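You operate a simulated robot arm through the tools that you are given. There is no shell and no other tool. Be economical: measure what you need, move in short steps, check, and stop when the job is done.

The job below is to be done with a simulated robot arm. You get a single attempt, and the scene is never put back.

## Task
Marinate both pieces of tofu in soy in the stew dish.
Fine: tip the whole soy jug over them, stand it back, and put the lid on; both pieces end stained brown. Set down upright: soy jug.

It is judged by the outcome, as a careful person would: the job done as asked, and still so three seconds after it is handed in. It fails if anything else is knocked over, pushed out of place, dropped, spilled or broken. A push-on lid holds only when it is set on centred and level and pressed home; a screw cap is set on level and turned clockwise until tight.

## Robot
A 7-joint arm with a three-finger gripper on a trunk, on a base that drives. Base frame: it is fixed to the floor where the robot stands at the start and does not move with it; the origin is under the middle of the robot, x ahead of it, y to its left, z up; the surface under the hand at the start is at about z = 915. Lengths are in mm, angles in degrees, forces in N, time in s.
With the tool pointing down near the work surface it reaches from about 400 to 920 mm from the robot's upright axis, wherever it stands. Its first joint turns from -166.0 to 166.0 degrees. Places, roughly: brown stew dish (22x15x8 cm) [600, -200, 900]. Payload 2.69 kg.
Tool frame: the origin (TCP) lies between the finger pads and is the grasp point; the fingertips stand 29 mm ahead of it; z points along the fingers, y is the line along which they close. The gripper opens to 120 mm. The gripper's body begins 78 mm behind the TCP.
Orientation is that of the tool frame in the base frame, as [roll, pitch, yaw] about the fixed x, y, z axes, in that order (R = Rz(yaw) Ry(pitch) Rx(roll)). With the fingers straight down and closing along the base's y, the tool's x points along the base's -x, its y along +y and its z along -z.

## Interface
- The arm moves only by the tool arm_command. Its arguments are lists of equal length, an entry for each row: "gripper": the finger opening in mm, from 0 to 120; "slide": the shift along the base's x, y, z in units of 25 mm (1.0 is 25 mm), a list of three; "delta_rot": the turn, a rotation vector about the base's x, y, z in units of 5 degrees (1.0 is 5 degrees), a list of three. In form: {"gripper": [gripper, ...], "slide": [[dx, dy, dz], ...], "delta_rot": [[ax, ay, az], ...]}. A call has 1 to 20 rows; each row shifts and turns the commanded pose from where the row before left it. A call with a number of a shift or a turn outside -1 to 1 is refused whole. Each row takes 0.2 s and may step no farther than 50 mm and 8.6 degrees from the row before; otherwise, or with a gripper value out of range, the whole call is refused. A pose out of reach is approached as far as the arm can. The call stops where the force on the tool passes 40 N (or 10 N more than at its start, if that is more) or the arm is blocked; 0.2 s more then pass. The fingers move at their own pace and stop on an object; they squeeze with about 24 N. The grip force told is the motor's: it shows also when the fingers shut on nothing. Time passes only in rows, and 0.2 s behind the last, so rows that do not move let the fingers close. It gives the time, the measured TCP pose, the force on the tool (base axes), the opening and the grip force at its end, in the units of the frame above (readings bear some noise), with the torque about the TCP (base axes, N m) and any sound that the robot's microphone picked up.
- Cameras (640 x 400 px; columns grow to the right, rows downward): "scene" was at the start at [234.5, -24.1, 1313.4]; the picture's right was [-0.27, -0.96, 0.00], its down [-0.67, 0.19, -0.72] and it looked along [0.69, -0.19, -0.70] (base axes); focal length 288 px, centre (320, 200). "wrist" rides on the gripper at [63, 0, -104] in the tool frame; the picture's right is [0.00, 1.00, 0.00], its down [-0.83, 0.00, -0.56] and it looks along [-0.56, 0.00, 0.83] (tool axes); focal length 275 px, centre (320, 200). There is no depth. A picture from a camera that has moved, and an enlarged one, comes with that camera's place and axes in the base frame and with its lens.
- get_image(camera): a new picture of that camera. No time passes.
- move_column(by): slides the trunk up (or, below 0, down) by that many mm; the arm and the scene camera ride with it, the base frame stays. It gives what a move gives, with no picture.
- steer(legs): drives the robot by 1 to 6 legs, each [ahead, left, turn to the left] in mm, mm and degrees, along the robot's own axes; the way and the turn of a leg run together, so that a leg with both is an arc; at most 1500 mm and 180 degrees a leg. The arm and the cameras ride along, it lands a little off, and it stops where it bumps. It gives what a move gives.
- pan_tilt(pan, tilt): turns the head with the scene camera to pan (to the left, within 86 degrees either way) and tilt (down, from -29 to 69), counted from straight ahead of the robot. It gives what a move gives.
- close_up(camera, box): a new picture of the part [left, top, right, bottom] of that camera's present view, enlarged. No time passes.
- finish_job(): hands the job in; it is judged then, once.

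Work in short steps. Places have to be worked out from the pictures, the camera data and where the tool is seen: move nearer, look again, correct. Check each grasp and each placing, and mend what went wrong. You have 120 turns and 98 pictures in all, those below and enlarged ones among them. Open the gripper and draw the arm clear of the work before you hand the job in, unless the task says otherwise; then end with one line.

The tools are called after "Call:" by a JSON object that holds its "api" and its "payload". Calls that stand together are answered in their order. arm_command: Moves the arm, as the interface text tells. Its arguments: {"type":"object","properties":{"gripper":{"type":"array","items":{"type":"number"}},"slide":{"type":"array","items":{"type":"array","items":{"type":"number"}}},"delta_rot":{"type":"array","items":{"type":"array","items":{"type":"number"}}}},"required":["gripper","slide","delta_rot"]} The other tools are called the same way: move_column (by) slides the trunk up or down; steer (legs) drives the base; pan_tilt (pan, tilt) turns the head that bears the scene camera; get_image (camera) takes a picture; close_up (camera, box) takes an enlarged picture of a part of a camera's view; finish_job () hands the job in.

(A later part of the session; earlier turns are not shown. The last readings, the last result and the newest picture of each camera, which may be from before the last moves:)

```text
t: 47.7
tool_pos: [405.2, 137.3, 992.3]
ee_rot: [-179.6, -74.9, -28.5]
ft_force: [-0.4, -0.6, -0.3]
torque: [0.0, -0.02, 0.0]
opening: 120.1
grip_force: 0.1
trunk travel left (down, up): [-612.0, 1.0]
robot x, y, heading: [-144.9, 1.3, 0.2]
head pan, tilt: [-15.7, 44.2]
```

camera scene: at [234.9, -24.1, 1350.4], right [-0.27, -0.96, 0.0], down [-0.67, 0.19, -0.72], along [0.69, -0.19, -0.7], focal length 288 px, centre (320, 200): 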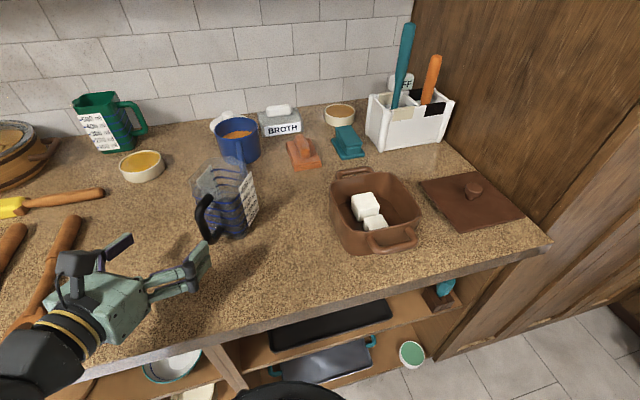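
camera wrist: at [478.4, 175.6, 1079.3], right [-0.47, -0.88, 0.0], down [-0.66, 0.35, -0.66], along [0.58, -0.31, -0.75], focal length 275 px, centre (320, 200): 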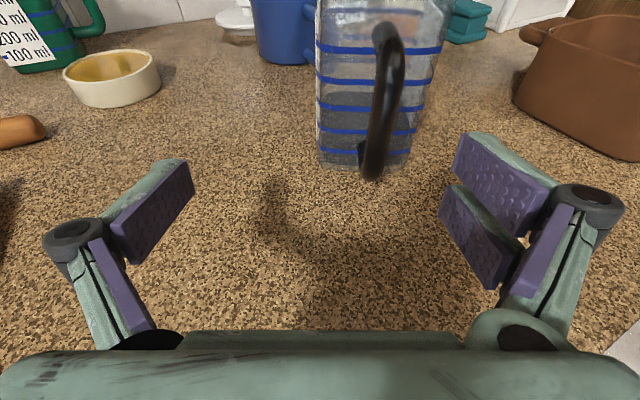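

Now slide to the pre-grasp pose (534,100,978).

Call:
{"api": "arm_command", "payload": {"gripper": [120, 120, 120, 120, 120, 120, 120], "slide": [[0.86, -0.25, 0], [0.86, -0.25, 0], [0.86, -0.25, 0], [0.86, -0.25, -0.2], [0.86, -0.25, -0.2], [0.86, -0.25, -0.16], [0, 0, 0]], "delta_rot": [[0, 0, 0], [0, 0, 0], [0, 0, 0], [0, 0, 0], [0, 0, 0], [0, 0, 0], [0, 0, 0]]}}

Call:
{"api": "get_image", "payload": {"camera": "wrist"}}

Call:
{"api": "get_image", "payload": {"camera": "scene"}}

```text
t: 49.3
tool_pos: [534.1, 99.1, 978.7]
ee_rot: [-179.6, -75.0, -28.5]
ft_force: [0.2, 0.2, -0.5]
torque: [0.01, 0.02, -0.02]
opening: 120.1
grip_force: 0.0
trunk travel left (down, up): [-612.0, 1.0]
robot x, y, heading: [-150.2, -0.3, 0.5]
head pan, tilt: [-15.7, 44.2]
```

```text
62 pictures are left
camera wrist: at [459.0, 138.5, 1065.7], right [-0.47, -0.88, 0.0], down [-0.67, 0.35, -0.66], along [0.58, -0.31, -0.75], focal length 275 px, centre (320, 200)
```

wrist: 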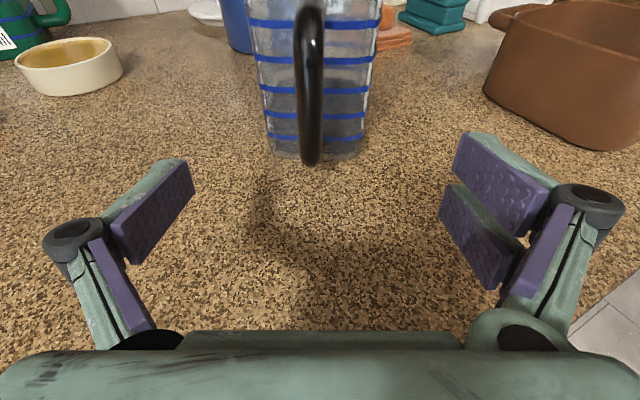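

```text
61 pictures are left
camera scene: at [88.4, -23.6, 1350.4], right [-0.27, -0.96, 0.0], down [-0.67, 0.19, -0.72], along [0.69, -0.19, -0.7], focal length 288 px, centre (320, 200)
```

scene: 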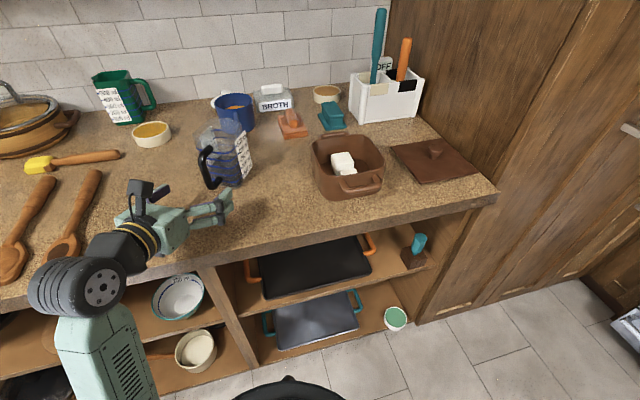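

Aligned within ~4 mm. Advance along the axis 80 mm and check.

Call:
{"api": "arm_command", "payload": {"gripper": [120, 120, 120, 120, 120], "slide": [[0.74, -0.32, 0], [0.7, -0.38, 0], [0.7, -0.38, 0], [0.7, -0.38, 0], [0, 0, 0]], "delta_rot": [[0, 0, 0], [0, 0, 0], [0, 0, 0], [0, 0, 0], [0, 0, 0]]}}

Call:
{"api": "get_image", "payload": {"camera": "wrist"}}

Call:
{"api": "close_up", "payload": {"camera": "scene", "box": [150, 90, 310, 220]}}

```text
t: 50.5
tool_pos: [606.5, 62.0, 977.5]
ee_rot: [-179.6, -75.0, -28.4]
ft_force: [0.5, -0.2, 0.3]
torque: [0.0, 0.0, 0.0]
opening: 120.3
grip_force: 0.1
trunk travel left (down, up): [-612.0, 1.0]
robot x, y, heading: [-144.8, 1.0, 0.5]
head pan, tilt: [-15.7, 44.2]
```

```text
60 pictures are left
camera wrist: at [531.8, 102.6, 1065.2], right [-0.47, -0.88, 0.0], down [-0.67, 0.35, -0.66], along [0.58, -0.31, -0.75], focal length 275 px, centre (320, 200)
```

wrist: 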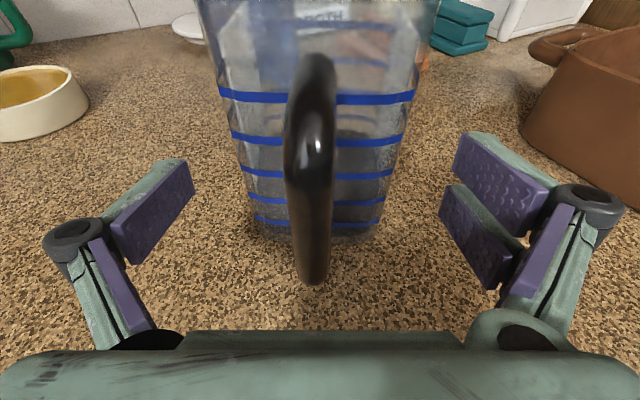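

```text
3.08 times, centred on (230, 155) of scene
camera zoom: at [88.4, -23.6, 1350.5], right [-0.27, -0.96, 0.0], down [-0.67, 0.19, -0.72], along [0.69, -0.19, -0.7], focal length 888 px, centre (597, 338)
```

zoom: 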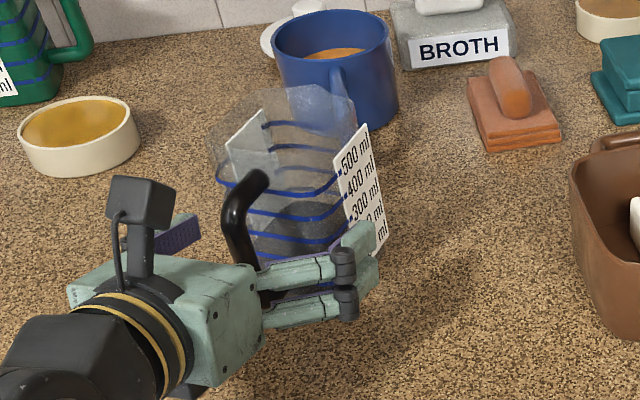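

Everything clears; jug centre is ~47 mm ahead. Advance 30 mm more and close on the sides.

Call:
{"api": "arm_command", "payload": {"gripper": [120, 120, 110, 95, 80, 60, 50, 50, 50], "slide": [[0.53, -0.29, 0], [0.53, -0.29, 0], [0, 0, 0], [0, 0, 0], [0, 0, 0], [0, 0, 0], [0, 0, 0], [0, 0, 0], [0, 0, 0]], "delta_rot": [[0, 0, 0], [0, 0, 0], [0, 0, 0], [0, 0, 0], [0, 0, 0], [0, 0, 0], [0, 0, 0], [0, 0, 0], [0, 0, 0]]}}

Call:
{"api": "get_image", "payload": {"camera": "wrist"}}

Call:
{"api": "close_up", "payload": {"camera": "scene", "box": [150, 90, 310, 220]}}

```text
t: 52.5
tool_pos: [634.3, 49.8, 978.2]
ee_rot: [-179.5, -74.9, -28.6]
ft_force: [0.4, 1.3, 0.3]
torque: [0.19, -0.17, -0.01]
opening: 80.0
grip_force: 24.1
trunk travel left (down, up): [-612.0, 1.0]
robot x, y, heading: [-142.5, 0.8, 0.1]
head pan, tilt: [-15.7, 44.2]
```

```text
58 pictures are left
camera wrist: at [558.0, 88.9, 1064.9], right [-0.47, -0.88, 0.0], down [-0.67, 0.35, -0.66], along [0.58, -0.31, -0.75], focal length 275 px, centre (320, 200)
```

wrist: 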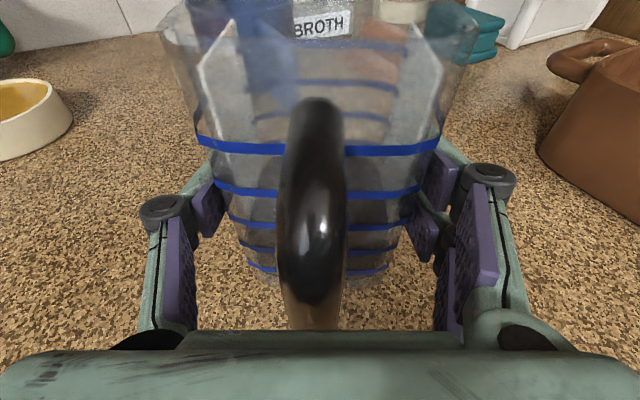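

```text
3.08 times, centred on (230, 155) of scene
camera zoom: at [88.4, -23.5, 1350.5], right [-0.27, -0.96, 0.0], down [-0.67, 0.19, -0.72], along [0.69, -0.19, -0.7], focal length 888 px, centre (597, 338)
```

zoom: 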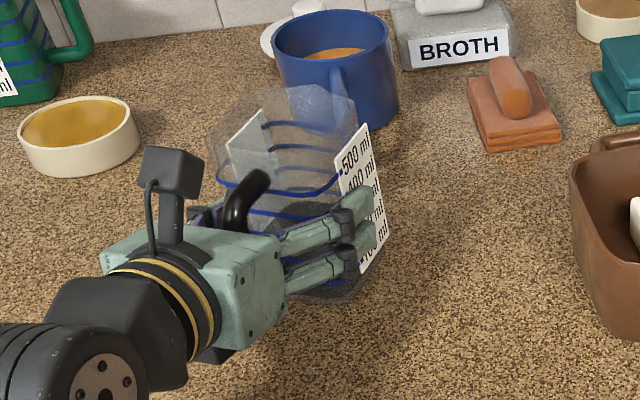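

Gripped at 80 mm. I note the place pose (634.3, 49.8, 978.2) and lift 30 mm as a test.

Call:
{"api": "arm_command", "payload": {"gripper": [50, 50, 50, 50, 50], "slide": [[0, 0, 0.2], [0, 0, 0.3], [0, 0, 0.4], [0, 0, 0.3], [0, 0, 0]], "delta_rot": [[0, 0, 0], [0, 0, 0], [0, 0, 0], [0, 0, 0], [0, 0, 0]]}}

Call:
{"api": "get_image", "payload": {"camera": "wrist"}}

Call:
{"api": "close_up", "payload": {"camera": "scene", "box": [150, 90, 310, 220]}}

```text
t: 53.7
tool_pos: [632.7, 48.5, 1008.2]
ee_rot: [-179.6, -74.9, -28.5]
ft_force: [-0.2, 0.1, -3.2]
torque: [0.0, -0.01, 0.0]
opening: 79.8
grip_force: 23.1
trunk travel left (down, up): [-612.0, 1.0]
robot x, y, heading: [-150.6, -3.2, 0.3]
head pan, tilt: [-15.7, 44.2]
```

```text
56 pictures are left
camera wrist: at [557.2, 88.3, 1095.8], right [-0.47, -0.88, 0.0], down [-0.67, 0.35, -0.66], along [0.58, -0.31, -0.75], focal length 275 px, centre (320, 200)
```

wrist: 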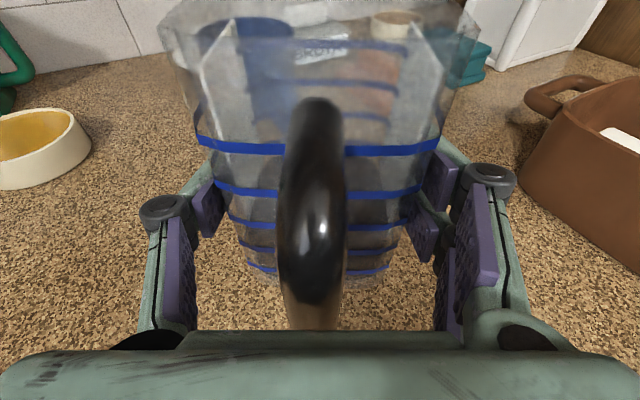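

```text
3.08 times, centred on (230, 155) of scene
camera zoom: at [88.7, -23.6, 1350.4], right [-0.27, -0.96, 0.0], down [-0.67, 0.19, -0.72], along [0.69, -0.19, -0.7], focal length 888 px, centre (597, 338)
```

zoom: 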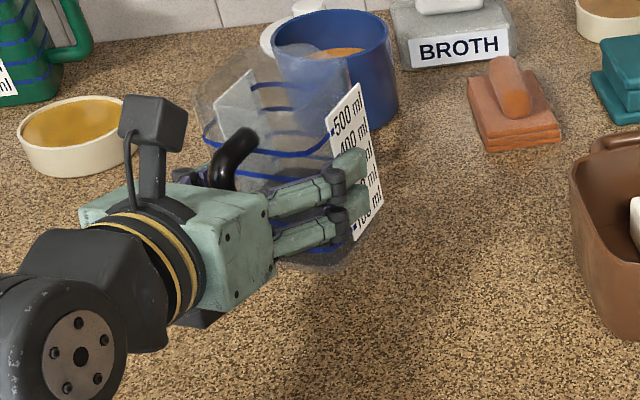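

Jug held level. Lift to z≈1100, then turn it to point its spout toward −y while carrying it to (440,−145); after that I'll drive forward again.

Call:
{"api": "arm_command", "payload": {"gripper": [50, 50, 50, 50, 50, 50, 50, 50, 50, 50, 50, 50, 50, 50, 50, 50, 50, 50, 50], "slide": [[0, 0, 0.7], [0, 0, 0.8], [0, 0, 0.8], [0, 0, 0.8], [0, 0, 0.6], [-0.6, -0.6, 0], [-0.6, -0.6, 0], [-0.6, -0.6, 0], [-0.6, -0.6, 0], [-0.6, -0.6, 0], [-0.6, -0.6, 0], [-0.6, -0.6, 0], [-0.6, -0.6, 0], [-0.6, -0.6, 0], [-0.6, -0.6, 0], [-0.6, -0.6, 0], [-0.6, -0.6, 0], [-0.5, -0.5, 0], [0, 0, 0]], "delta_rot": [[0, 0, 0], [0, 0, 0], [0, 0, 0], [0, 0, 0], [0, 0, 0], [0, 0, -0.95], [0, 0, -0.95], [0, 0, -0.95], [0, 0, -0.95], [0, 0, -0.95], [0, 0, -0.95], [0, 0, -0.95], [0, 0, -0.95], [0, 0, -0.95], [0, 0, -0.95], [0, 0, -0.95], [0, 0, -0.95], [0, 0, -0.9], [0, 0, 0]]}}

Call:
{"api": "get_image", "payload": {"camera": "scene"}}

```text
t: 57.7
tool_pos: [441.1, -144.9, 1098.7]
ee_rot: [-179.6, -75.0, -90.0]
ft_force: [0.1, -0.6, -4.0]
torque: [0.05, 0.0, 0.02]
opening: 80.0
grip_force: 24.1
trunk travel left (down, up): [-612.0, 1.0]
robot x, y, heading: [-144.8, -2.0, 0.1]
head pan, tilt: [-15.7, 44.2]
```

```text
54 pictures are left
camera scene: at [88.6, -23.6, 1350.4], right [-0.27, -0.96, 0.0], down [-0.67, 0.19, -0.72], along [0.69, -0.19, -0.7], focal length 288 px, centre (320, 200)
```

scene: 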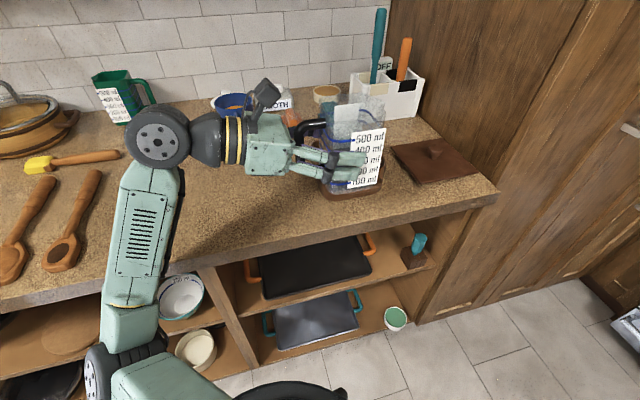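

Excellent. Drive the base forward 127 mm so the jug comes beside the dish.

Call:
{"api": "steer", "payload": {"legs": [[127, 0, 0]]}}

Call:
{"api": "get_image", "payload": {"camera": "scene"}}

Call:
{"api": "get_image", "payload": {"camera": "wrist"}}

```text
t: 58.9
tool_pos: [500.2, -145.1, 1112.2]
ee_rot: [-169.1, -73.6, -98.6]
ft_force: [-0.3, -0.1, -3.1]
torque: [0.0, -0.01, 0.07]
opening: 80.0
grip_force: 23.9
trunk travel left (down, up): [-612.0, 1.0]
robot x, y, heading: [-68.7, -4.0, 0.6]
head pan, tilt: [-15.7, 44.2]
stopped in leg 1: the robot was blocked; the commanded pose is now the measured one
```

```text
53 pictures are left
camera scene: at [150.0, -35.2, 1355.2], right [-0.26, -0.96, -0.01], down [-0.66, 0.19, -0.73], along [0.7, -0.18, -0.69], focal length 288 px, centre (320, 200)
```

scene: 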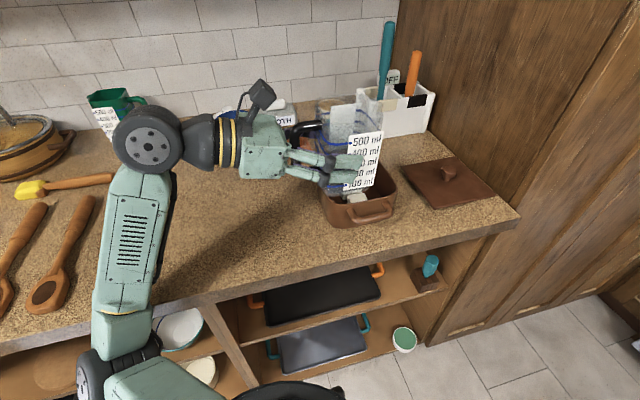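

```text
52 pictures are left
camera wrist: at [492.8, -61.8, 1201.4], right [-1.0, -0.03, -0.05], down [0.01, 0.76, -0.64], along [0.06, -0.64, -0.76], focal length 275 px, centre (320, 200)
```

wrist: 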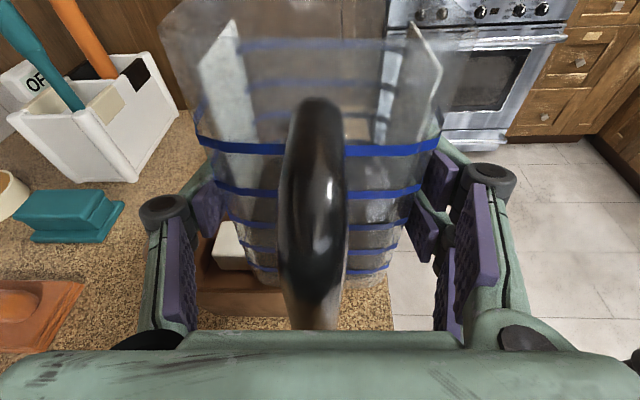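

The robot bumped (likely the arm's lower link on the counter edge). Back off 40 mm and re-check the pose.

Call:
{"api": "steer", "payload": {"legs": [[-40, 0, 0]]}}

Call:
{"api": "get_image", "payload": {"camera": "scene"}}

```text
t: 59.8
tool_pos: [480.8, -136.1, 1099.3]
ee_rot: [-175.5, -74.8, -92.7]
ft_force: [-1.1, 0.3, -3.3]
torque: [0.05, -0.04, 0.07]
opening: 79.9
grip_force: 23.9
trunk travel left (down, up): [-612.0, 1.0]
robot x, y, heading: [-102.3, -0.1, 0.6]
head pan, tilt: [-15.7, 44.2]
```

```text
51 pictures are left
camera scene: at [131.3, -24.7, 1350.2], right [-0.26, -0.96, 0.0], down [-0.67, 0.18, -0.72], along [0.69, -0.19, -0.7], focal length 288 px, centre (320, 200)
```

scene: 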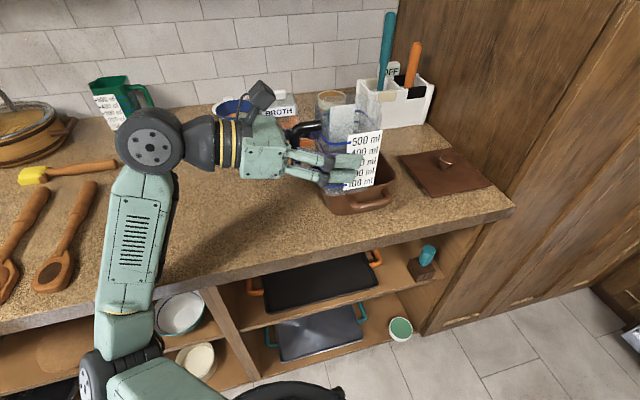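

Pose is nearly right. Slide the jug to (566,−145) and correct the small turn.

Call:
{"api": "arm_command", "payload": {"gripper": [50, 50, 50, 50, 50, 50], "slide": [[0.7, -0.1, 0], [0.7, -0.1, 0], [0.7, -0.1, 0], [0.7, -0.06, 0], [0.6, 0, 0], [0, 0, 0]], "delta_rot": [[0, 0.24, -0.33], [0, 0, 0], [0, 0, 0], [0, 0, 0], [0, 0, 0], [0, 0, 0]]}}

Call:
{"api": "get_image", "payload": {"camera": "scene"}}

Call:
{"api": "get_image", "payload": {"camera": "wrist"}}

```text
t: 61.2
tool_pos: [556.1, -144.2, 1107.5]
ee_rot: [-177.1, -74.8, -92.2]
ft_force: [-0.2, -0.4, -2.8]
torque: [-0.02, 0.03, -0.02]
opening: 80.4
grip_force: 24.5
trunk travel left (down, up): [-612.0, 1.0]
robot x, y, heading: [-100.9, -2.9, 0.4]
head pan, tilt: [-15.7, 44.2]
```

```text
50 pictures are left
camera scene: at [118.0, -25.9, 1353.6], right [-0.26, -0.97, 0.0], down [-0.66, 0.18, -0.73], along [0.7, -0.19, -0.69], focal length 288 px, centre (320, 200)
```

scene: 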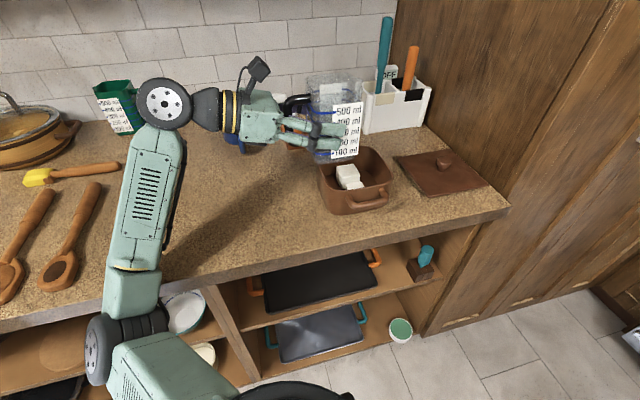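

```text
49 pictures are left
camera wrist: at [553.8, -59.1, 1195.6], right [-1.0, -0.01, -0.01], down [0.0, 0.75, -0.66], along [0.01, -0.66, -0.75], focal length 275 px, centre (320, 200)
```

wrist: 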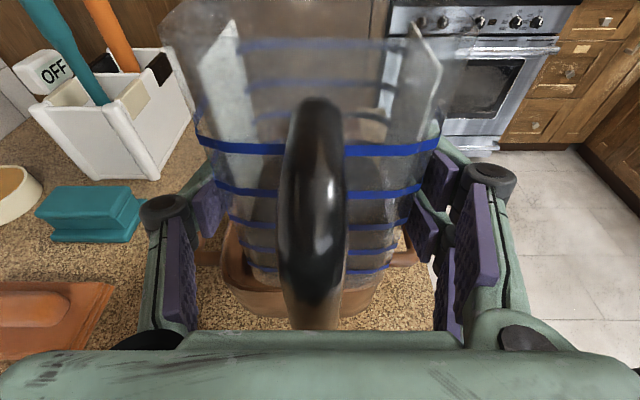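

The base tips slightly — the arm's lower link is pressing on the counter edge. Drive back 50 mm, then extend the arm instead.

Call:
{"api": "steer", "payload": {"legs": [[-50, 0, 0]]}}

Call:
{"api": "arm_command", "payload": {"gripper": [50, 50, 50, 50], "slide": [[0.7, 0, 0], [0.7, 0, 0], [0.7, 0, 0], [0, 0, 0]], "delta_rot": [[0, 0, 0], [0, 0, 0], [0, 0, 0], [0, 0, 0]]}}

Call:
{"api": "get_image", "payload": {"camera": "scene"}}

```text
t: 62.1
tool_pos: [516.4, -146.5, 1099.3]
ee_rot: [180.0, -74.9, -89.8]
ft_force: [-1.6, -1.0, -2.7]
torque: [0.1, 0.0, 0.03]
opening: 79.7
grip_force: 24.2
trunk travel left (down, up): [-612.0, 1.0]
robot x, y, heading: [-154.7, -2.2, 0.4]
head pan, tilt: [-15.7, 44.2]
```

```text
t: 63.1
tool_pos: [569.6, -146.4, 1099.5]
ee_rot: [179.6, -74.8, -89.5]
ft_force: [-0.6, -0.8, -3.0]
torque: [0.01, 0.01, 0.0]
opening: 79.9
grip_force: 23.7
trunk travel left (down, up): [-612.0, 1.0]
robot x, y, heading: [-152.1, -4.9, 0.5]
head pan, tilt: [-15.7, 44.2]
```

```text
48 pictures are left
camera scene: at [83.6, -25.1, 1350.4], right [-0.26, -0.96, 0.0], down [-0.67, 0.18, -0.72], along [0.69, -0.19, -0.7], focal length 288 px, centre (320, 200)
```

scene: 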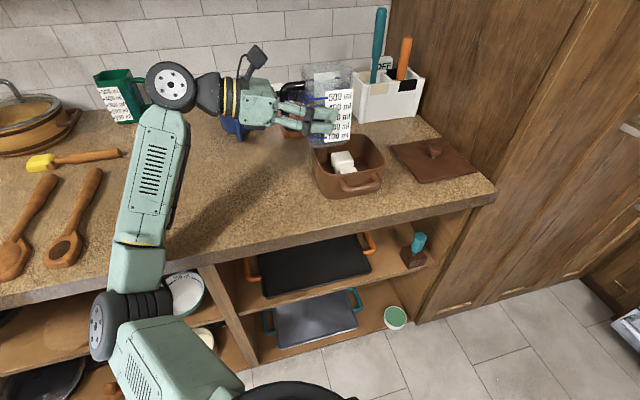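

Pose is now accurate. First tilt the jug 45° about x with the spout kept over the near-left of the dish, then look.

Call:
{"api": "arm_command", "payload": {"gripper": [50, 50, 50, 50, 50, 50, 50, 50, 50, 50], "slide": [[0, 0.12, 0], [0, 0.12, 0], [0, 0.12, 0], [0, 0.12, 0], [0, 0.12, 0], [0, 0.12, 0], [0, 0.12, 0], [0, 0.12, 0], [0, 0.12, 0], [0, 0, 0]], "delta_rot": [[1, 0, 0], [1, 0, 0], [1, 0, 0], [1, 0, 0], [1, 0, 0], [1, 0, 0], [1, 0, 0], [1, 0, 0], [1, 0, 0], [0, 0, 0]]}}

Call:
{"api": "close_up", "payload": {"camera": "scene", "box": [220, 40, 440, 220]}}

Call:
{"api": "get_image", "payload": {"camera": "wrist"}}

```text
t: 65.3
tool_pos: [569.4, -120.7, 1099.1]
ee_rot: [179.9, -29.8, -89.8]
ft_force: [0.1, 0.7, -2.7]
torque: [0.0, 0.04, -0.04]
opening: 79.9
grip_force: 24.0
trunk travel left (down, up): [-612.0, 1.0]
robot x, y, heading: [-150.2, 1.2, 0.5]
head pan, tilt: [-15.7, 44.2]
```

```text
2.22 times, centred on (330, 130) of scene
camera zoom: at [83.7, -25.0, 1350.4], right [-0.26, -0.96, 0.0], down [-0.67, 0.18, -0.72], along [0.69, -0.19, -0.7], focal length 641 px, centre (298, 356)
```

zoom: 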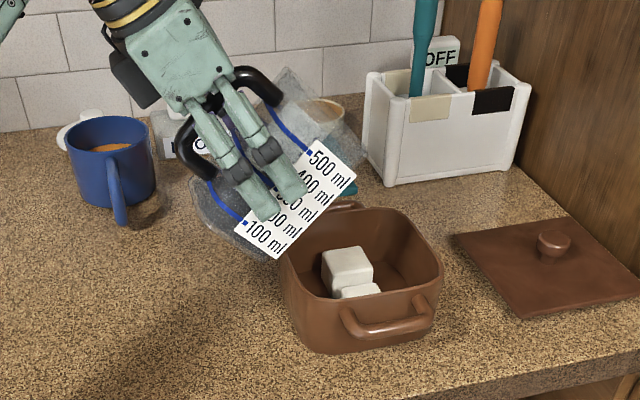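

```text
46 pictures are left
camera wrist: at [569.5, -122.9, 1219.9], right [-1.0, -0.01, 0.0], down [-0.01, 1.0, 0.07], along [0.0, 0.07, -1.0], focal length 275 px, centre (320, 200)
```

wrist: 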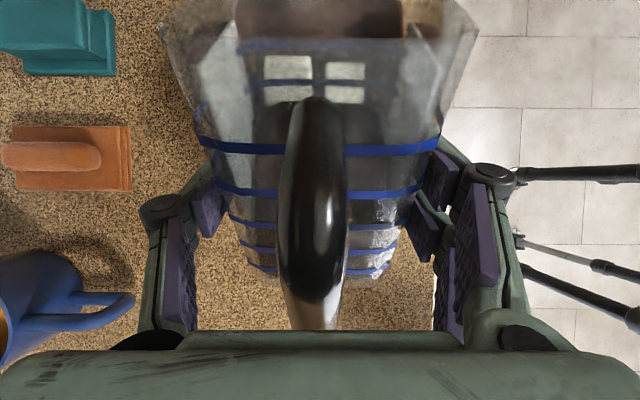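

Spout is over the dish. Continue tilting slowly to 70°.

Call:
{"api": "arm_command", "payload": {"gripper": [50, 50, 50, 50, 50, 50], "slide": [[0, 0, -0.08], [0, 0, -0.08], [0, 0, -0.08], [0, -0.1, -0.08], [0, -0.1, -0.08], [0, 0, 0]], "delta_rot": [[1, 0, 0], [1, 0, 0], [1, 0, 0], [1, 0, 0], [1, 0, 0], [0, 0, 0]]}}

Call:
{"api": "close_up", "payload": {"camera": "scene", "box": [220, 40, 440, 220]}}

Call:
{"api": "get_image", "payload": {"camera": "wrist"}}

```text
t: 66.7
tool_pos: [569.3, -125.3, 1088.0]
ee_rot: [-180.0, -4.8, -89.9]
ft_force: [0.3, 0.4, -2.4]
torque: [0.02, 0.03, 0.03]
opening: 79.7
grip_force: 23.6
trunk travel left (down, up): [-612.0, 1.0]
robot x, y, heading: [-153.0, -5.0, 0.3]
head pan, tilt: [-15.7, 44.2]
```

```text
2.22 times, centred on (330, 130) of scene
camera zoom: at [83.6, -24.9, 1350.4], right [-0.26, -0.96, 0.0], down [-0.67, 0.18, -0.72], along [0.69, -0.19, -0.7], focal length 641 px, centre (298, 356)
```

zoom: 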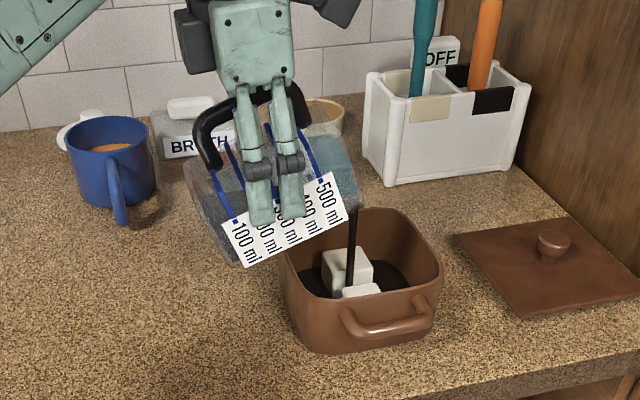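

```text
44 pictures are left
camera wrist: at [570.4, -178.8, 1197.6], right [-1.0, -0.01, 0.0], down [-0.01, 0.88, 0.48], along [0.0, 0.48, -0.88], focal length 275 px, centre (320, 200)
```

wrist: 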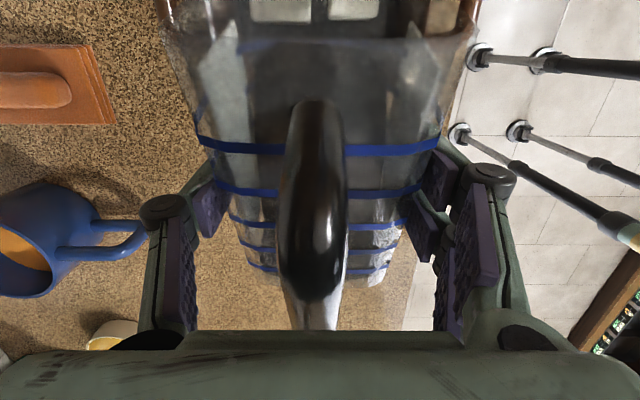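

A clean dark stream is falling into the dish. Continue tilting to 90° while sweeping over both pieces in x.

Call:
{"api": "arm_command", "payload": {"gripper": [50, 50, 50, 50, 50, 50, 50, 50, 50, 50, 50, 50], "slide": [[-0.5, -0.1, 0], [-0.4, -0.1, 0], [0, -0.15, 0], [0, -0.15, 0], [0.3, -0.15, 0], [0.4, -0.15, 0], [0.4, -0.15, 0], [0.4, -0.15, 0.05], [0.3, -0.15, 0.05], [0, -0.1, 0.05], [0, 0, 0], [-0.4, 0, 0]], "delta_rot": [[0.4, 0, 0], [0.4, 0, 0], [0.4, 0, 0], [0.4, 0, 0], [0.4, 0, 0], [0.4, 0, 0], [0.4, 0, 0], [0.4, 0, 0], [0.4, 0, 0], [0.4, 0, 0], [0, 0, 0], [0, 0, 0]]}}

Call:
{"api": "close_up", "payload": {"camera": "scene", "box": [220, 40, 440, 220]}}

```text
t: 69.3
tool_pos: [582.7, -159.7, 1092.9]
ee_rot: [-179.9, 15.1, -90.0]
ft_force: [-0.6, -0.2, -0.7]
torque: [0.01, -0.01, 0.0]
opening: 79.7
grip_force: 24.5
trunk travel left (down, up): [-612.0, 1.0]
robot x, y, heading: [-151.0, -3.4, 0.5]
head pan, tilt: [-15.7, 44.2]
```

```text
2.22 times, centred on (330, 130) of scene
camera zoom: at [83.3, -25.0, 1350.5], right [-0.26, -0.96, 0.0], down [-0.67, 0.18, -0.72], along [0.69, -0.19, -0.7], focal length 641 px, centre (298, 356)
```

zoom: 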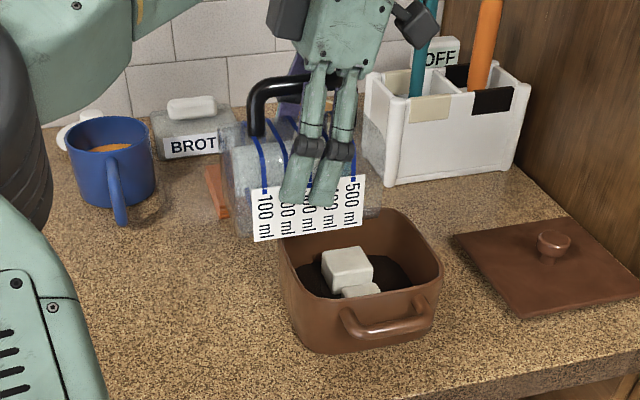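

Mostly emptied; continue tilting to 115° over the pieces and dwell so the jug drains fully.

Call:
{"api": "arm_command", "payload": {"gripper": [50, 50, 50, 50, 50, 50, 50, 50, 50, 50, 50, 50], "slide": [[0, -0.25, 0.08], [0, -0.25, 0.08], [-0.2, -0.25, 0.08], [-0.2, -0.25, 0.08], [-0.2, -0.25, 0.08], [-0.2, 0, 0], [-0.3, 0, 0], [-0.3, 0, 0], [0, 0, 0], [0.2, 0, 0], [0.3, 0, 0], [0, 0, 0]], "delta_rot": [[1, 0, 0], [1, 0, 0], [1, 0, 0], [1, 0, 0], [1, 0, 0], [0, 0, 0], [0, 0, 0], [0, 0, 0], [0, 0, 0], [0, 0, 0], [0, 0, 0], [0, 0, 0]]}}

Call:
{"api": "close_up", "payload": {"camera": "scene", "box": [220, 40, 440, 220]}}

Call:
{"api": "get_image", "payload": {"camera": "wrist"}}

```text
t: 70.4
tool_pos: [588.4, -183.2, 1028.7]
ee_rot: [-179.2, 36.9, -89.6]
ft_force: [-6.3, -2.2, 22.4]
torque: [-1.04, 0.99, -0.18]
opening: 79.8
grip_force: 24.5
out of reach, approached as far as the arm can: row 1, 2, 3, 4, 5
trunk travel left (down, up): [-612.0, 1.0]
robot x, y, heading: [-148.3, -3.8, 0.4]
head pan, tilt: [-15.7, 44.2]
stopped in row 5: the force on the tool passed its limit at 58 N (the readings are from after the stop); the commanded pose is now the measured one
```

```text
2.22 times, centred on (330, 130) of scene
camera zoom: at [81.7, -24.8, 1351.0], right [-0.26, -0.96, 0.0], down [-0.67, 0.18, -0.72], along [0.69, -0.19, -0.7], focal length 641 px, centre (298, 356)
```

zoom: 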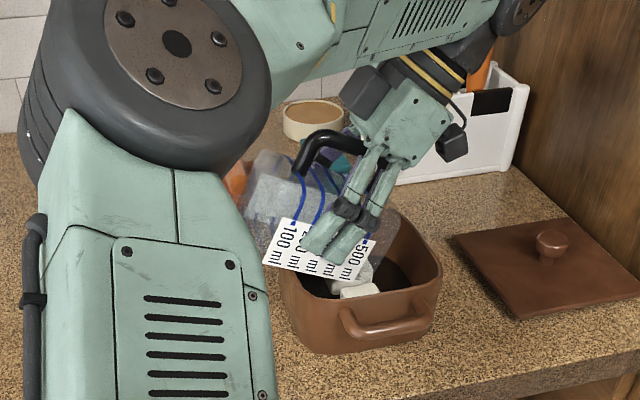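

```text
41 pictures are left
camera wrist: at [588.8, -296.6, 1074.2], right [-1.0, 0.0, -0.01], down [-0.01, 0.33, 0.94], along [0.0, 0.94, -0.33], focal length 275 px, centre (320, 200)
```

wrist: 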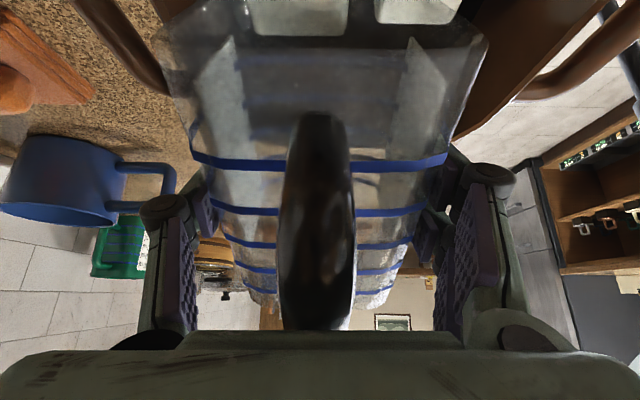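

The arm ran out of reach and sagged onto the dish rim. Reverse: raise while untilting, keeping it short.

Call:
{"api": "arm_command", "payload": {"gripper": [50, 50, 50, 50], "slide": [[0, 0, 0.7], [0, 0.1, 0.7], [0, 0.2, 0.7], [0, 0.3, 0.5]], "delta_rot": [[-0.8, 0, 0], [-1, 0, 0], [-1, 0, 0], [-1, 0, 0]]}}

Call:
{"api": "close_up", "payload": {"camera": "scene", "box": [220, 40, 440, 220]}}

```text
t: 71.4
tool_pos: [594.4, -167.1, 1082.3]
ee_rot: [-179.5, 17.9, -89.6]
ft_force: [-0.2, 0.0, -1.2]
torque: [-0.02, -0.07, 0.01]
opening: 79.7
grip_force: 24.1
out of reach, approached as far as the arm can: row 1
trunk travel left (down, up): [-612.0, 1.0]
robot x, y, heading: [-151.5, -3.3, 0.4]
head pan, tilt: [-15.7, 44.2]
```

```text
2.22 times, centred on (330, 130) of scene
camera zoom: at [83.4, -24.9, 1350.4], right [-0.26, -0.96, 0.0], down [-0.67, 0.18, -0.72], along [0.69, -0.19, -0.7], focal length 641 px, centre (298, 356)
```

zoom: 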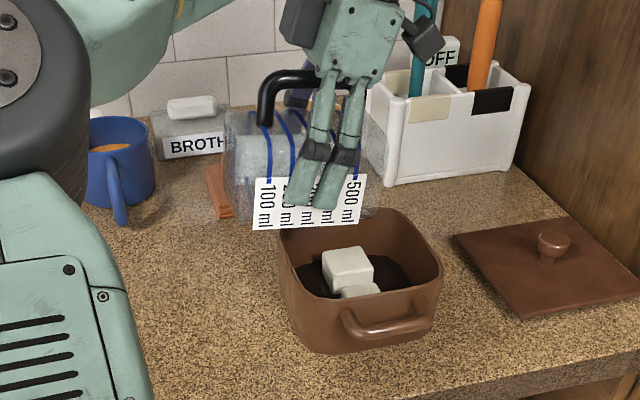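

Recovered; dish hasn't moved. I check the jug's contents and tofu colour closely.

Call:
{"api": "close_up", "payload": {"camera": "scene", "box": [290, 90, 390, 170]}}

Call:
{"api": "get_image", "payload": {"camera": "wrist"}}

```text
5.00 times, centred on (340, 130) of scene
camera zoom: at [83.4, -24.9, 1350.4], right [-0.26, -0.96, 0.0], down [-0.67, 0.18, -0.72], along [0.69, -0.19, -0.7], focal length 1442 px, centre (220, 550)
```

zoom: 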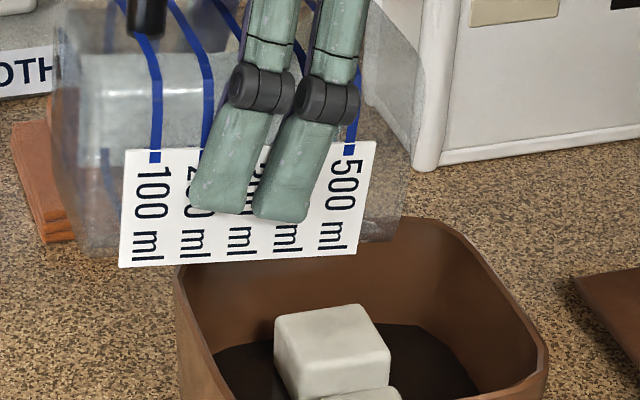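

```text
38 pictures are left
camera wrist: at [593.6, -258.7, 1161.9], right [-1.0, -0.01, -0.01], down [-0.01, 0.62, 0.79], along [0.0, 0.79, -0.62], focal length 275 px, centre (320, 200)
```

wrist: 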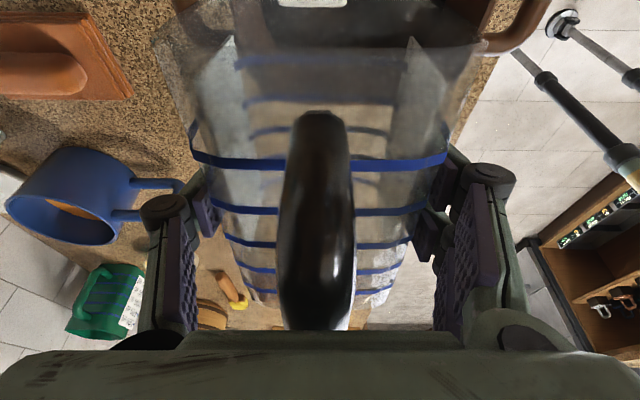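

Jug is empty and clear. Rotate it back upright above the dish side.

Call:
{"api": "arm_command", "payload": {"gripper": [50, 50, 50, 50, 50, 50, 50, 50, 50, 50, 50, 50, 50, 50, 50, 50, 50, 50, 50, 50], "slide": [[-0.1, 0.2, 0.1], [-0.1, 0.2, 0.1], [-0.1, 0.2, 0.1], [-0.1, 0.2, 0.1], [-0.1, 0.2, 0.1], [-0.1, 0.2, 0.1], [-0.1, 0.2, 0.1], [-0.1, 0.2, 0], [-0.1, 0.2, 0], [-0.1, 0, 0], [0, -0.1, 0], [0, -0.1, 0], [0, -0.1, 0], [0, -0.1, 0], [0, -0.1, 0], [0, -0.1, 0], [0, -0.1, 0], [0, -0.1, 0], [0, -0.1, 0], [0, 0, 0]], "delta_rot": [[-0.98, 0, 0], [-0.98, 0, 0], [-0.98, 0, 0], [-0.98, 0, 0], [-0.98, 0, 0], [-0.98, 0, 0], [-0.98, 0, 0], [-0.98, 0, 0], [-0.98, 0, 0], [-0.98, 0, 0], [-0.98, 0, 0], [-0.98, 0, 0], [-0.98, 0, 0], [-0.98, 0, 0], [-0.98, 0, 0], [-0.98, 0, 0], [-0.98, 0, 0], [-0.98, 0, 0], [-0.94, 0, 0], [0, 0, 0]]}}

Call:
{"api": "get_image", "payload": {"camera": "scene"}}

Call:
{"api": "get_image", "payload": {"camera": "wrist"}}

```text
t: 75.6
tool_pos: [568.6, -145.7, 1100.1]
ee_rot: [179.2, -74.9, -88.8]
ft_force: [-0.4, 0.1, -1.0]
torque: [-0.03, 0.01, 0.0]
opening: 79.7
grip_force: 24.3
trunk travel left (down, up): [-612.0, 1.0]
robot x, y, heading: [-153.9, -1.8, 0.2]
head pan, tilt: [-15.7, 44.2]
```

```text
37 pictures are left
camera scene: at [83.4, -25.2, 1350.4], right [-0.26, -0.96, 0.0], down [-0.67, 0.18, -0.72], along [0.69, -0.19, -0.7], focal length 288 px, centre (320, 200)
```

scene: 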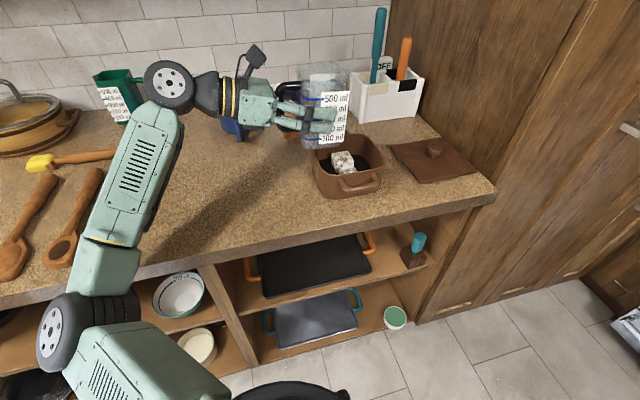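

```text
36 pictures are left
camera wrist: at [568.7, -61.0, 1187.5], right [-1.0, -0.01, 0.01], down [-0.01, 0.75, -0.66], along [0.0, -0.66, -0.75], focal length 275 px, centre (320, 200)
```

wrist: 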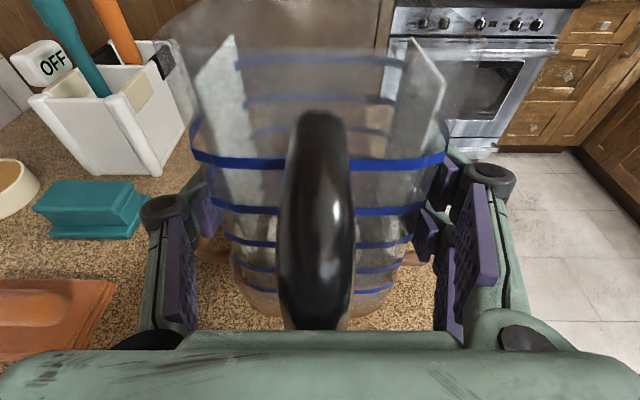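

The tofu is taking up the stain. Now carry the jug back, turning the spout to its original heading above its place.

Call:
{"api": "arm_command", "payload": {"gripper": [50, 50, 50, 50, 50, 50, 50, 50, 50, 50, 50, 50, 50, 50], "slide": [[0.2, 0.6, 0], [0.2, 0.6, 0], [0.2, 0.6, 0], [0.2, 0.6, 0], [0.2, 0.6, 0], [0.2, 0.6, 0], [0.2, 0.6, 0], [0.2, 0.6, 0], [0.2, 0.6, 0], [0.2, 0.6, 0], [0.25, 0.6, 0], [0.25, 0.6, 0], [0.27, 0.48, 0], [0, 0, 0]], "delta_rot": [[0, 0, 0.93], [0, 0, 0.93], [0, 0, 0.93], [0, 0, 0.93], [0, 0, 0.93], [0, 0, 0.93], [0, 0, 0.93], [0, 0, 0.93], [0, 0, 0.93], [0, 0, 0.93], [0, 0, 0.93], [0, 0, 0.93], [0, 0, 0.9], [0, 0, 0]]}}

Call:
{"api": "close_up", "payload": {"camera": "scene", "box": [140, 40, 400, 220]}}

```text
t: 78.6
tool_pos: [637.3, 46.3, 1100.9]
ee_rot: [179.2, -74.9, -28.4]
ft_force: [0.7, 0.3, -0.2]
torque: [0.01, -0.04, -0.01]
opening: 79.5
grip_force: 24.0
trunk travel left (down, up): [-612.0, 1.0]
robot x, y, heading: [-150.7, -2.6, 0.6]
head pan, tilt: [-15.7, 44.2]
```

```text
2.22 times, centred on (270, 130) of scene
camera zoom: at [83.5, -25.2, 1350.4], right [-0.26, -0.96, 0.0], down [-0.67, 0.18, -0.72], along [0.69, -0.19, -0.7], focal length 641 px, centre (431, 356)
```

zoom: 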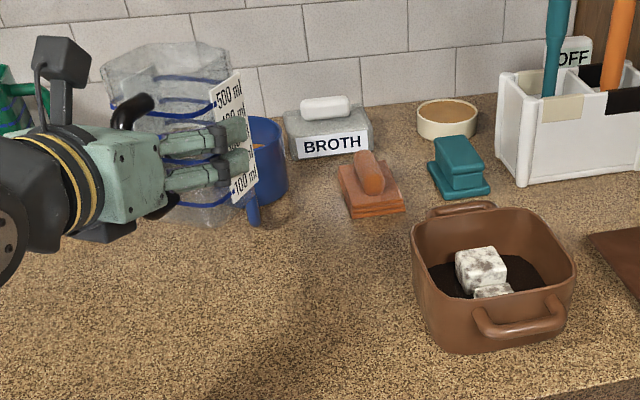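

Lower to about 10 mm above the counter, then creep to contact.

Call:
{"api": "arm_command", "payload": {"gripper": [50, 50, 50, 50, 50, 50, 50], "slide": [[0, 0, -0.8], [0, 0, -0.8], [0, 0, -0.8], [0, 0, -0.8], [0, 0, -0.8], [0, 0, -0.5], [0, 0, 0]], "delta_rot": [[0, 0, 0], [0, 0, 0], [0, 0, 0], [0, 0, 0], [0, 0, 0], [0, 0, 0], [0, 0, 0]]}}

Call:
{"api": "close_up", "payload": {"camera": "scene", "box": [150, 90, 310, 220]}}

```text
t: 80.2
tool_pos: [639.9, 46.4, 986.9]
ee_rot: [179.3, -74.9, -28.5]
ft_force: [-0.2, 0.4, -1.7]
torque: [-0.01, 0.0, 0.03]
opening: 79.8
grip_force: 24.2
trunk travel left (down, up): [-612.0, 1.0]
robot x, y, heading: [-153.3, -2.7, 0.6]
head pan, tilt: [-15.7, 44.2]
```

```text
3.08 times, centred on (230, 155) of scene
camera zoom: at [83.5, -25.2, 1350.4], right [-0.26, -0.96, 0.0], down [-0.67, 0.18, -0.72], along [0.69, -0.19, -0.7], focal length 888 px, centre (597, 338)
```

zoom: 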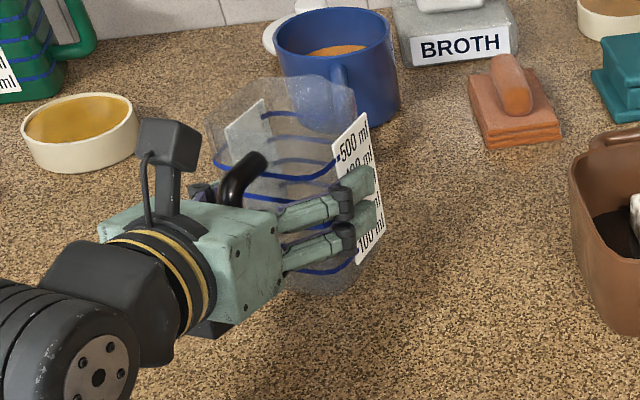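

Call:
{"api": "arm_command", "payload": {"gripper": [50, 50, 50, 50], "slide": [[-0.08, 0.04, -0.1], [0, 0, -0.1], [0, 0, -0.08], [0, 0, 0]], "delta_rot": [[0, 0, 0], [0, 0, 0], [0, 0, 0], [0, 0, 0]]}}

```text
t: 81.2
tool_pos: [635.9, 46.5, 980.9]
ee_rot: [179.7, -74.9, -28.8]
ft_force: [2.1, 1.7, 7.7]
torque: [0.2, -0.68, 0.04]
opening: 79.7
grip_force: 23.6
trunk travel left (down, up): [-612.0, 1.0]
robot x, y, heading: [-151.7, -5.9, 0.6]
head pan, tilt: [-15.7, 44.2]
```

Front bottom edge touches first (jug leaning forward ~3°). Correct the pitch by 3° and settle down.

Call:
{"api": "arm_command", "payload": {"gripper": [50, 50, 50, 50], "slide": [[0, 0, 0], [0, 0, -0.06], [0, 0, -0.06], [0, 0, 0]], "delta_rot": [[-0.3, -0.53, 0], [0, 0, 0], [0, 0, 0], [0, 0, 0]]}}

Call:
{"api": "get_image", "payload": {"camera": "wrist"}}

```text
t: 82.2
tool_pos: [636.2, 47.0, 978.0]
ee_rot: [179.3, -78.1, -28.7]
ft_force: [0.5, -3.2, 13.3]
torque: [0.1, -0.39, -0.15]
opening: 79.7
grip_force: 24.1
trunk travel left (down, up): [-612.0, 1.0]
robot x, y, heading: [-153.3, -2.0, 0.6]
head pan, tilt: [-15.7, 44.2]
```

```text
33 pictures are left
camera wrist: at [557.9, 90.9, 1062.1], right [-0.49, -0.87, 0.01], down [-0.63, 0.35, -0.7], along [0.61, -0.35, -0.72], focal length 275 px, centre (320, 200)
```

wrist: 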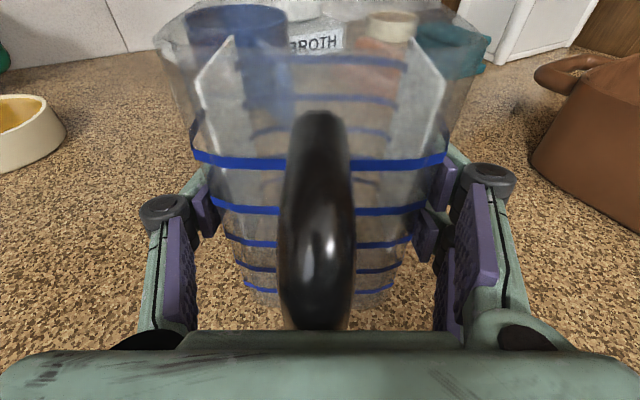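

Now nearly flat on the counter. Open the fingers slowly and look.

Call:
{"api": "arm_command", "payload": {"gripper": [84, 90, 100, 110, 120, 120, 120], "slide": [[0, 0, 0.03], [0, 0, 0], [0, 0, 0], [0, 0, 0], [0, 0, 0], [0, 0, 0], [0, 0, 0]], "delta_rot": [[0, 0, 0], [0, 0, 0], [0, 0, 0], [0, 0, 0], [0, 0, 0], [0, 0, 0], [0, 0, 0]]}}

Call:
{"api": "get_image", "payload": {"camera": "wrist"}}

```text
t: 83.8
tool_pos: [637.3, 47.9, 978.9]
ee_rot: [178.9, -78.0, -28.3]
ft_force: [0.3, 0.5, 0.3]
torque: [-0.02, 0.02, 0.01]
opening: 120.2
grip_force: 0.1
trunk travel left (down, up): [-612.0, 1.0]
robot x, y, heading: [-150.9, -4.0, 0.5]
head pan, tilt: [-15.7, 44.2]
```

```text
32 pictures are left
camera wrist: at [559.3, 92.1, 1060.9], right [-0.49, -0.87, 0.01], down [-0.63, 0.34, -0.7], along [0.6, -0.35, -0.72], focal length 275 px, centre (320, 200)
```

wrist: 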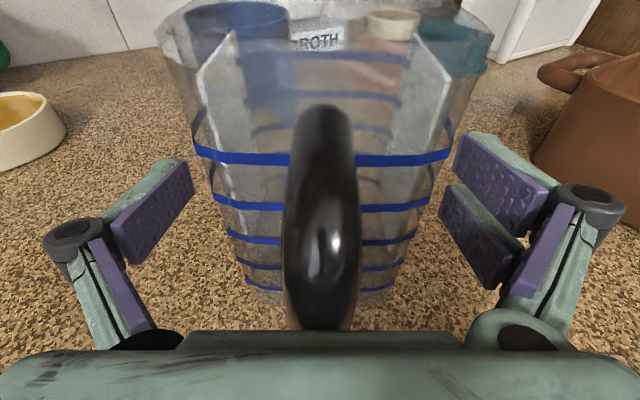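

Jug stands. Retreat straight back along the tool's horizontal axis ~115 mm and check.

Call:
{"api": "arm_command", "payload": {"gripper": [120, 120, 120, 120, 120, 120, 120], "slide": [[-0.4, 0.215, 0], [-0.7, 0.377, 0], [-0.7, 0.377, 0], [-0.7, 0.377, 0], [-0.7, 0.377, 0], [-0.7, 0.377, 0], [-0.5, 0.27, 0]], "delta_rot": [[0, 0, 0], [0, 0, 0], [0, 0, 0], [0, 0, 0], [0, 0, 0], [0, 0, 0], [0, 0, 0]]}}

Call:
{"api": "get_image", "payload": {"camera": "scene"}}

Call:
{"api": "close_up", "payload": {"camera": "scene", "box": [310, 130, 390, 200]}}

```text
t: 85.4
tool_pos: [526.8, 107.6, 977.7]
ee_rot: [179.0, -77.9, -28.3]
ft_force: [-0.8, 0.7, 0.1]
torque: [0.0, 0.01, -0.04]
opening: 120.0
grip_force: 0.0
trunk travel left (down, up): [-612.0, 1.0]
robot x, y, heading: [-149.7, -0.7, 0.4]
head pan, tilt: [-15.7, 44.2]
```

```text
31 pictures are left
camera scene: at [83.3, -25.2, 1350.5], right [-0.26, -0.96, 0.0], down [-0.67, 0.18, -0.72], along [0.69, -0.19, -0.7], focal length 288 px, centre (320, 200)
```

scene: 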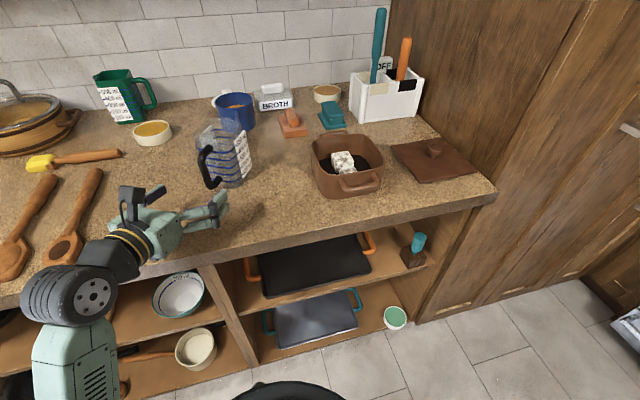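

```text
5.71 times, centred on (350, 165) of scene
camera zoom: at [83.3, -25.2, 1350.5], right [-0.26, -0.96, 0.0], down [-0.67, 0.18, -0.72], along [0.69, -0.19, -0.7], focal length 1648 px, centre (149, 400)
```

zoom: 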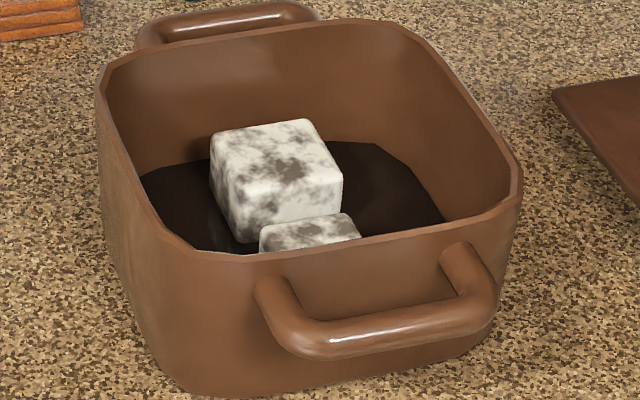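

Jug is back upright at its place, and the tofu is gradually browning. Now raise the hand and turn the tool to point down (yaw → 0) for the lid.

Call:
{"api": "arm_command", "payload": {"gripper": [120, 110, 100, 90, 80, 70, 60, 60, 60, 60, 60, 60, 60, 60, 60, 60, 60, 60, 60, 60], "slide": [[-0.5, 0, 0.8], [-0.5, 0, 0.8], [-0.5, 0, 0.8], [-0.4, 0, 0.8], [0, 0, 0], [0, 0, 0], [0, 0, 0], [0, 0, 0], [0, 0, 0], [0, 0, 0], [0, 0, 0], [0, 0, 0], [0, 0, 0], [0, 0, 0], [0, 0, 0], [0, 0, 0], [0, 0, 0], [0, 0, 0], [0, 0, 0], [0, 0, 0]], "delta_rot": [[0, 0, 0], [0, 0, 0], [0, 0, 0], [0, 0, 0], [0.474, 0.88, 0], [0.474, 0.88, 0], [0.474, 0.88, 0], [0.474, 0.88, 0], [0.474, 0.88, 0], [0.474, 0.88, 0], [0.474, 0.88, 0], [0.474, 0.88, 0], [0.474, 0.88, 0], [0.474, 0.88, 0], [0.474, 0.88, 0], [0.474, 0.88, 0], [0.474, 0.88, 0], [0.474, 0.88, 0], [0.474, 0.88, 0], [0.284, 0.528, 0]]}}

```text
t: 89.6
tool_pos: [478.0, 106.6, 1059.0]
ee_rot: [179.1, 0.1, -28.3]
ft_force: [-0.1, -0.2, -0.1]
torque: [0.03, 0.03, 0.04]
opening: 59.8
grip_force: 0.0
trunk travel left (down, up): [-612.0, 1.0]
robot x, y, heading: [-151.7, -1.7, 0.5]
head pan, tilt: [-15.7, 44.2]
```

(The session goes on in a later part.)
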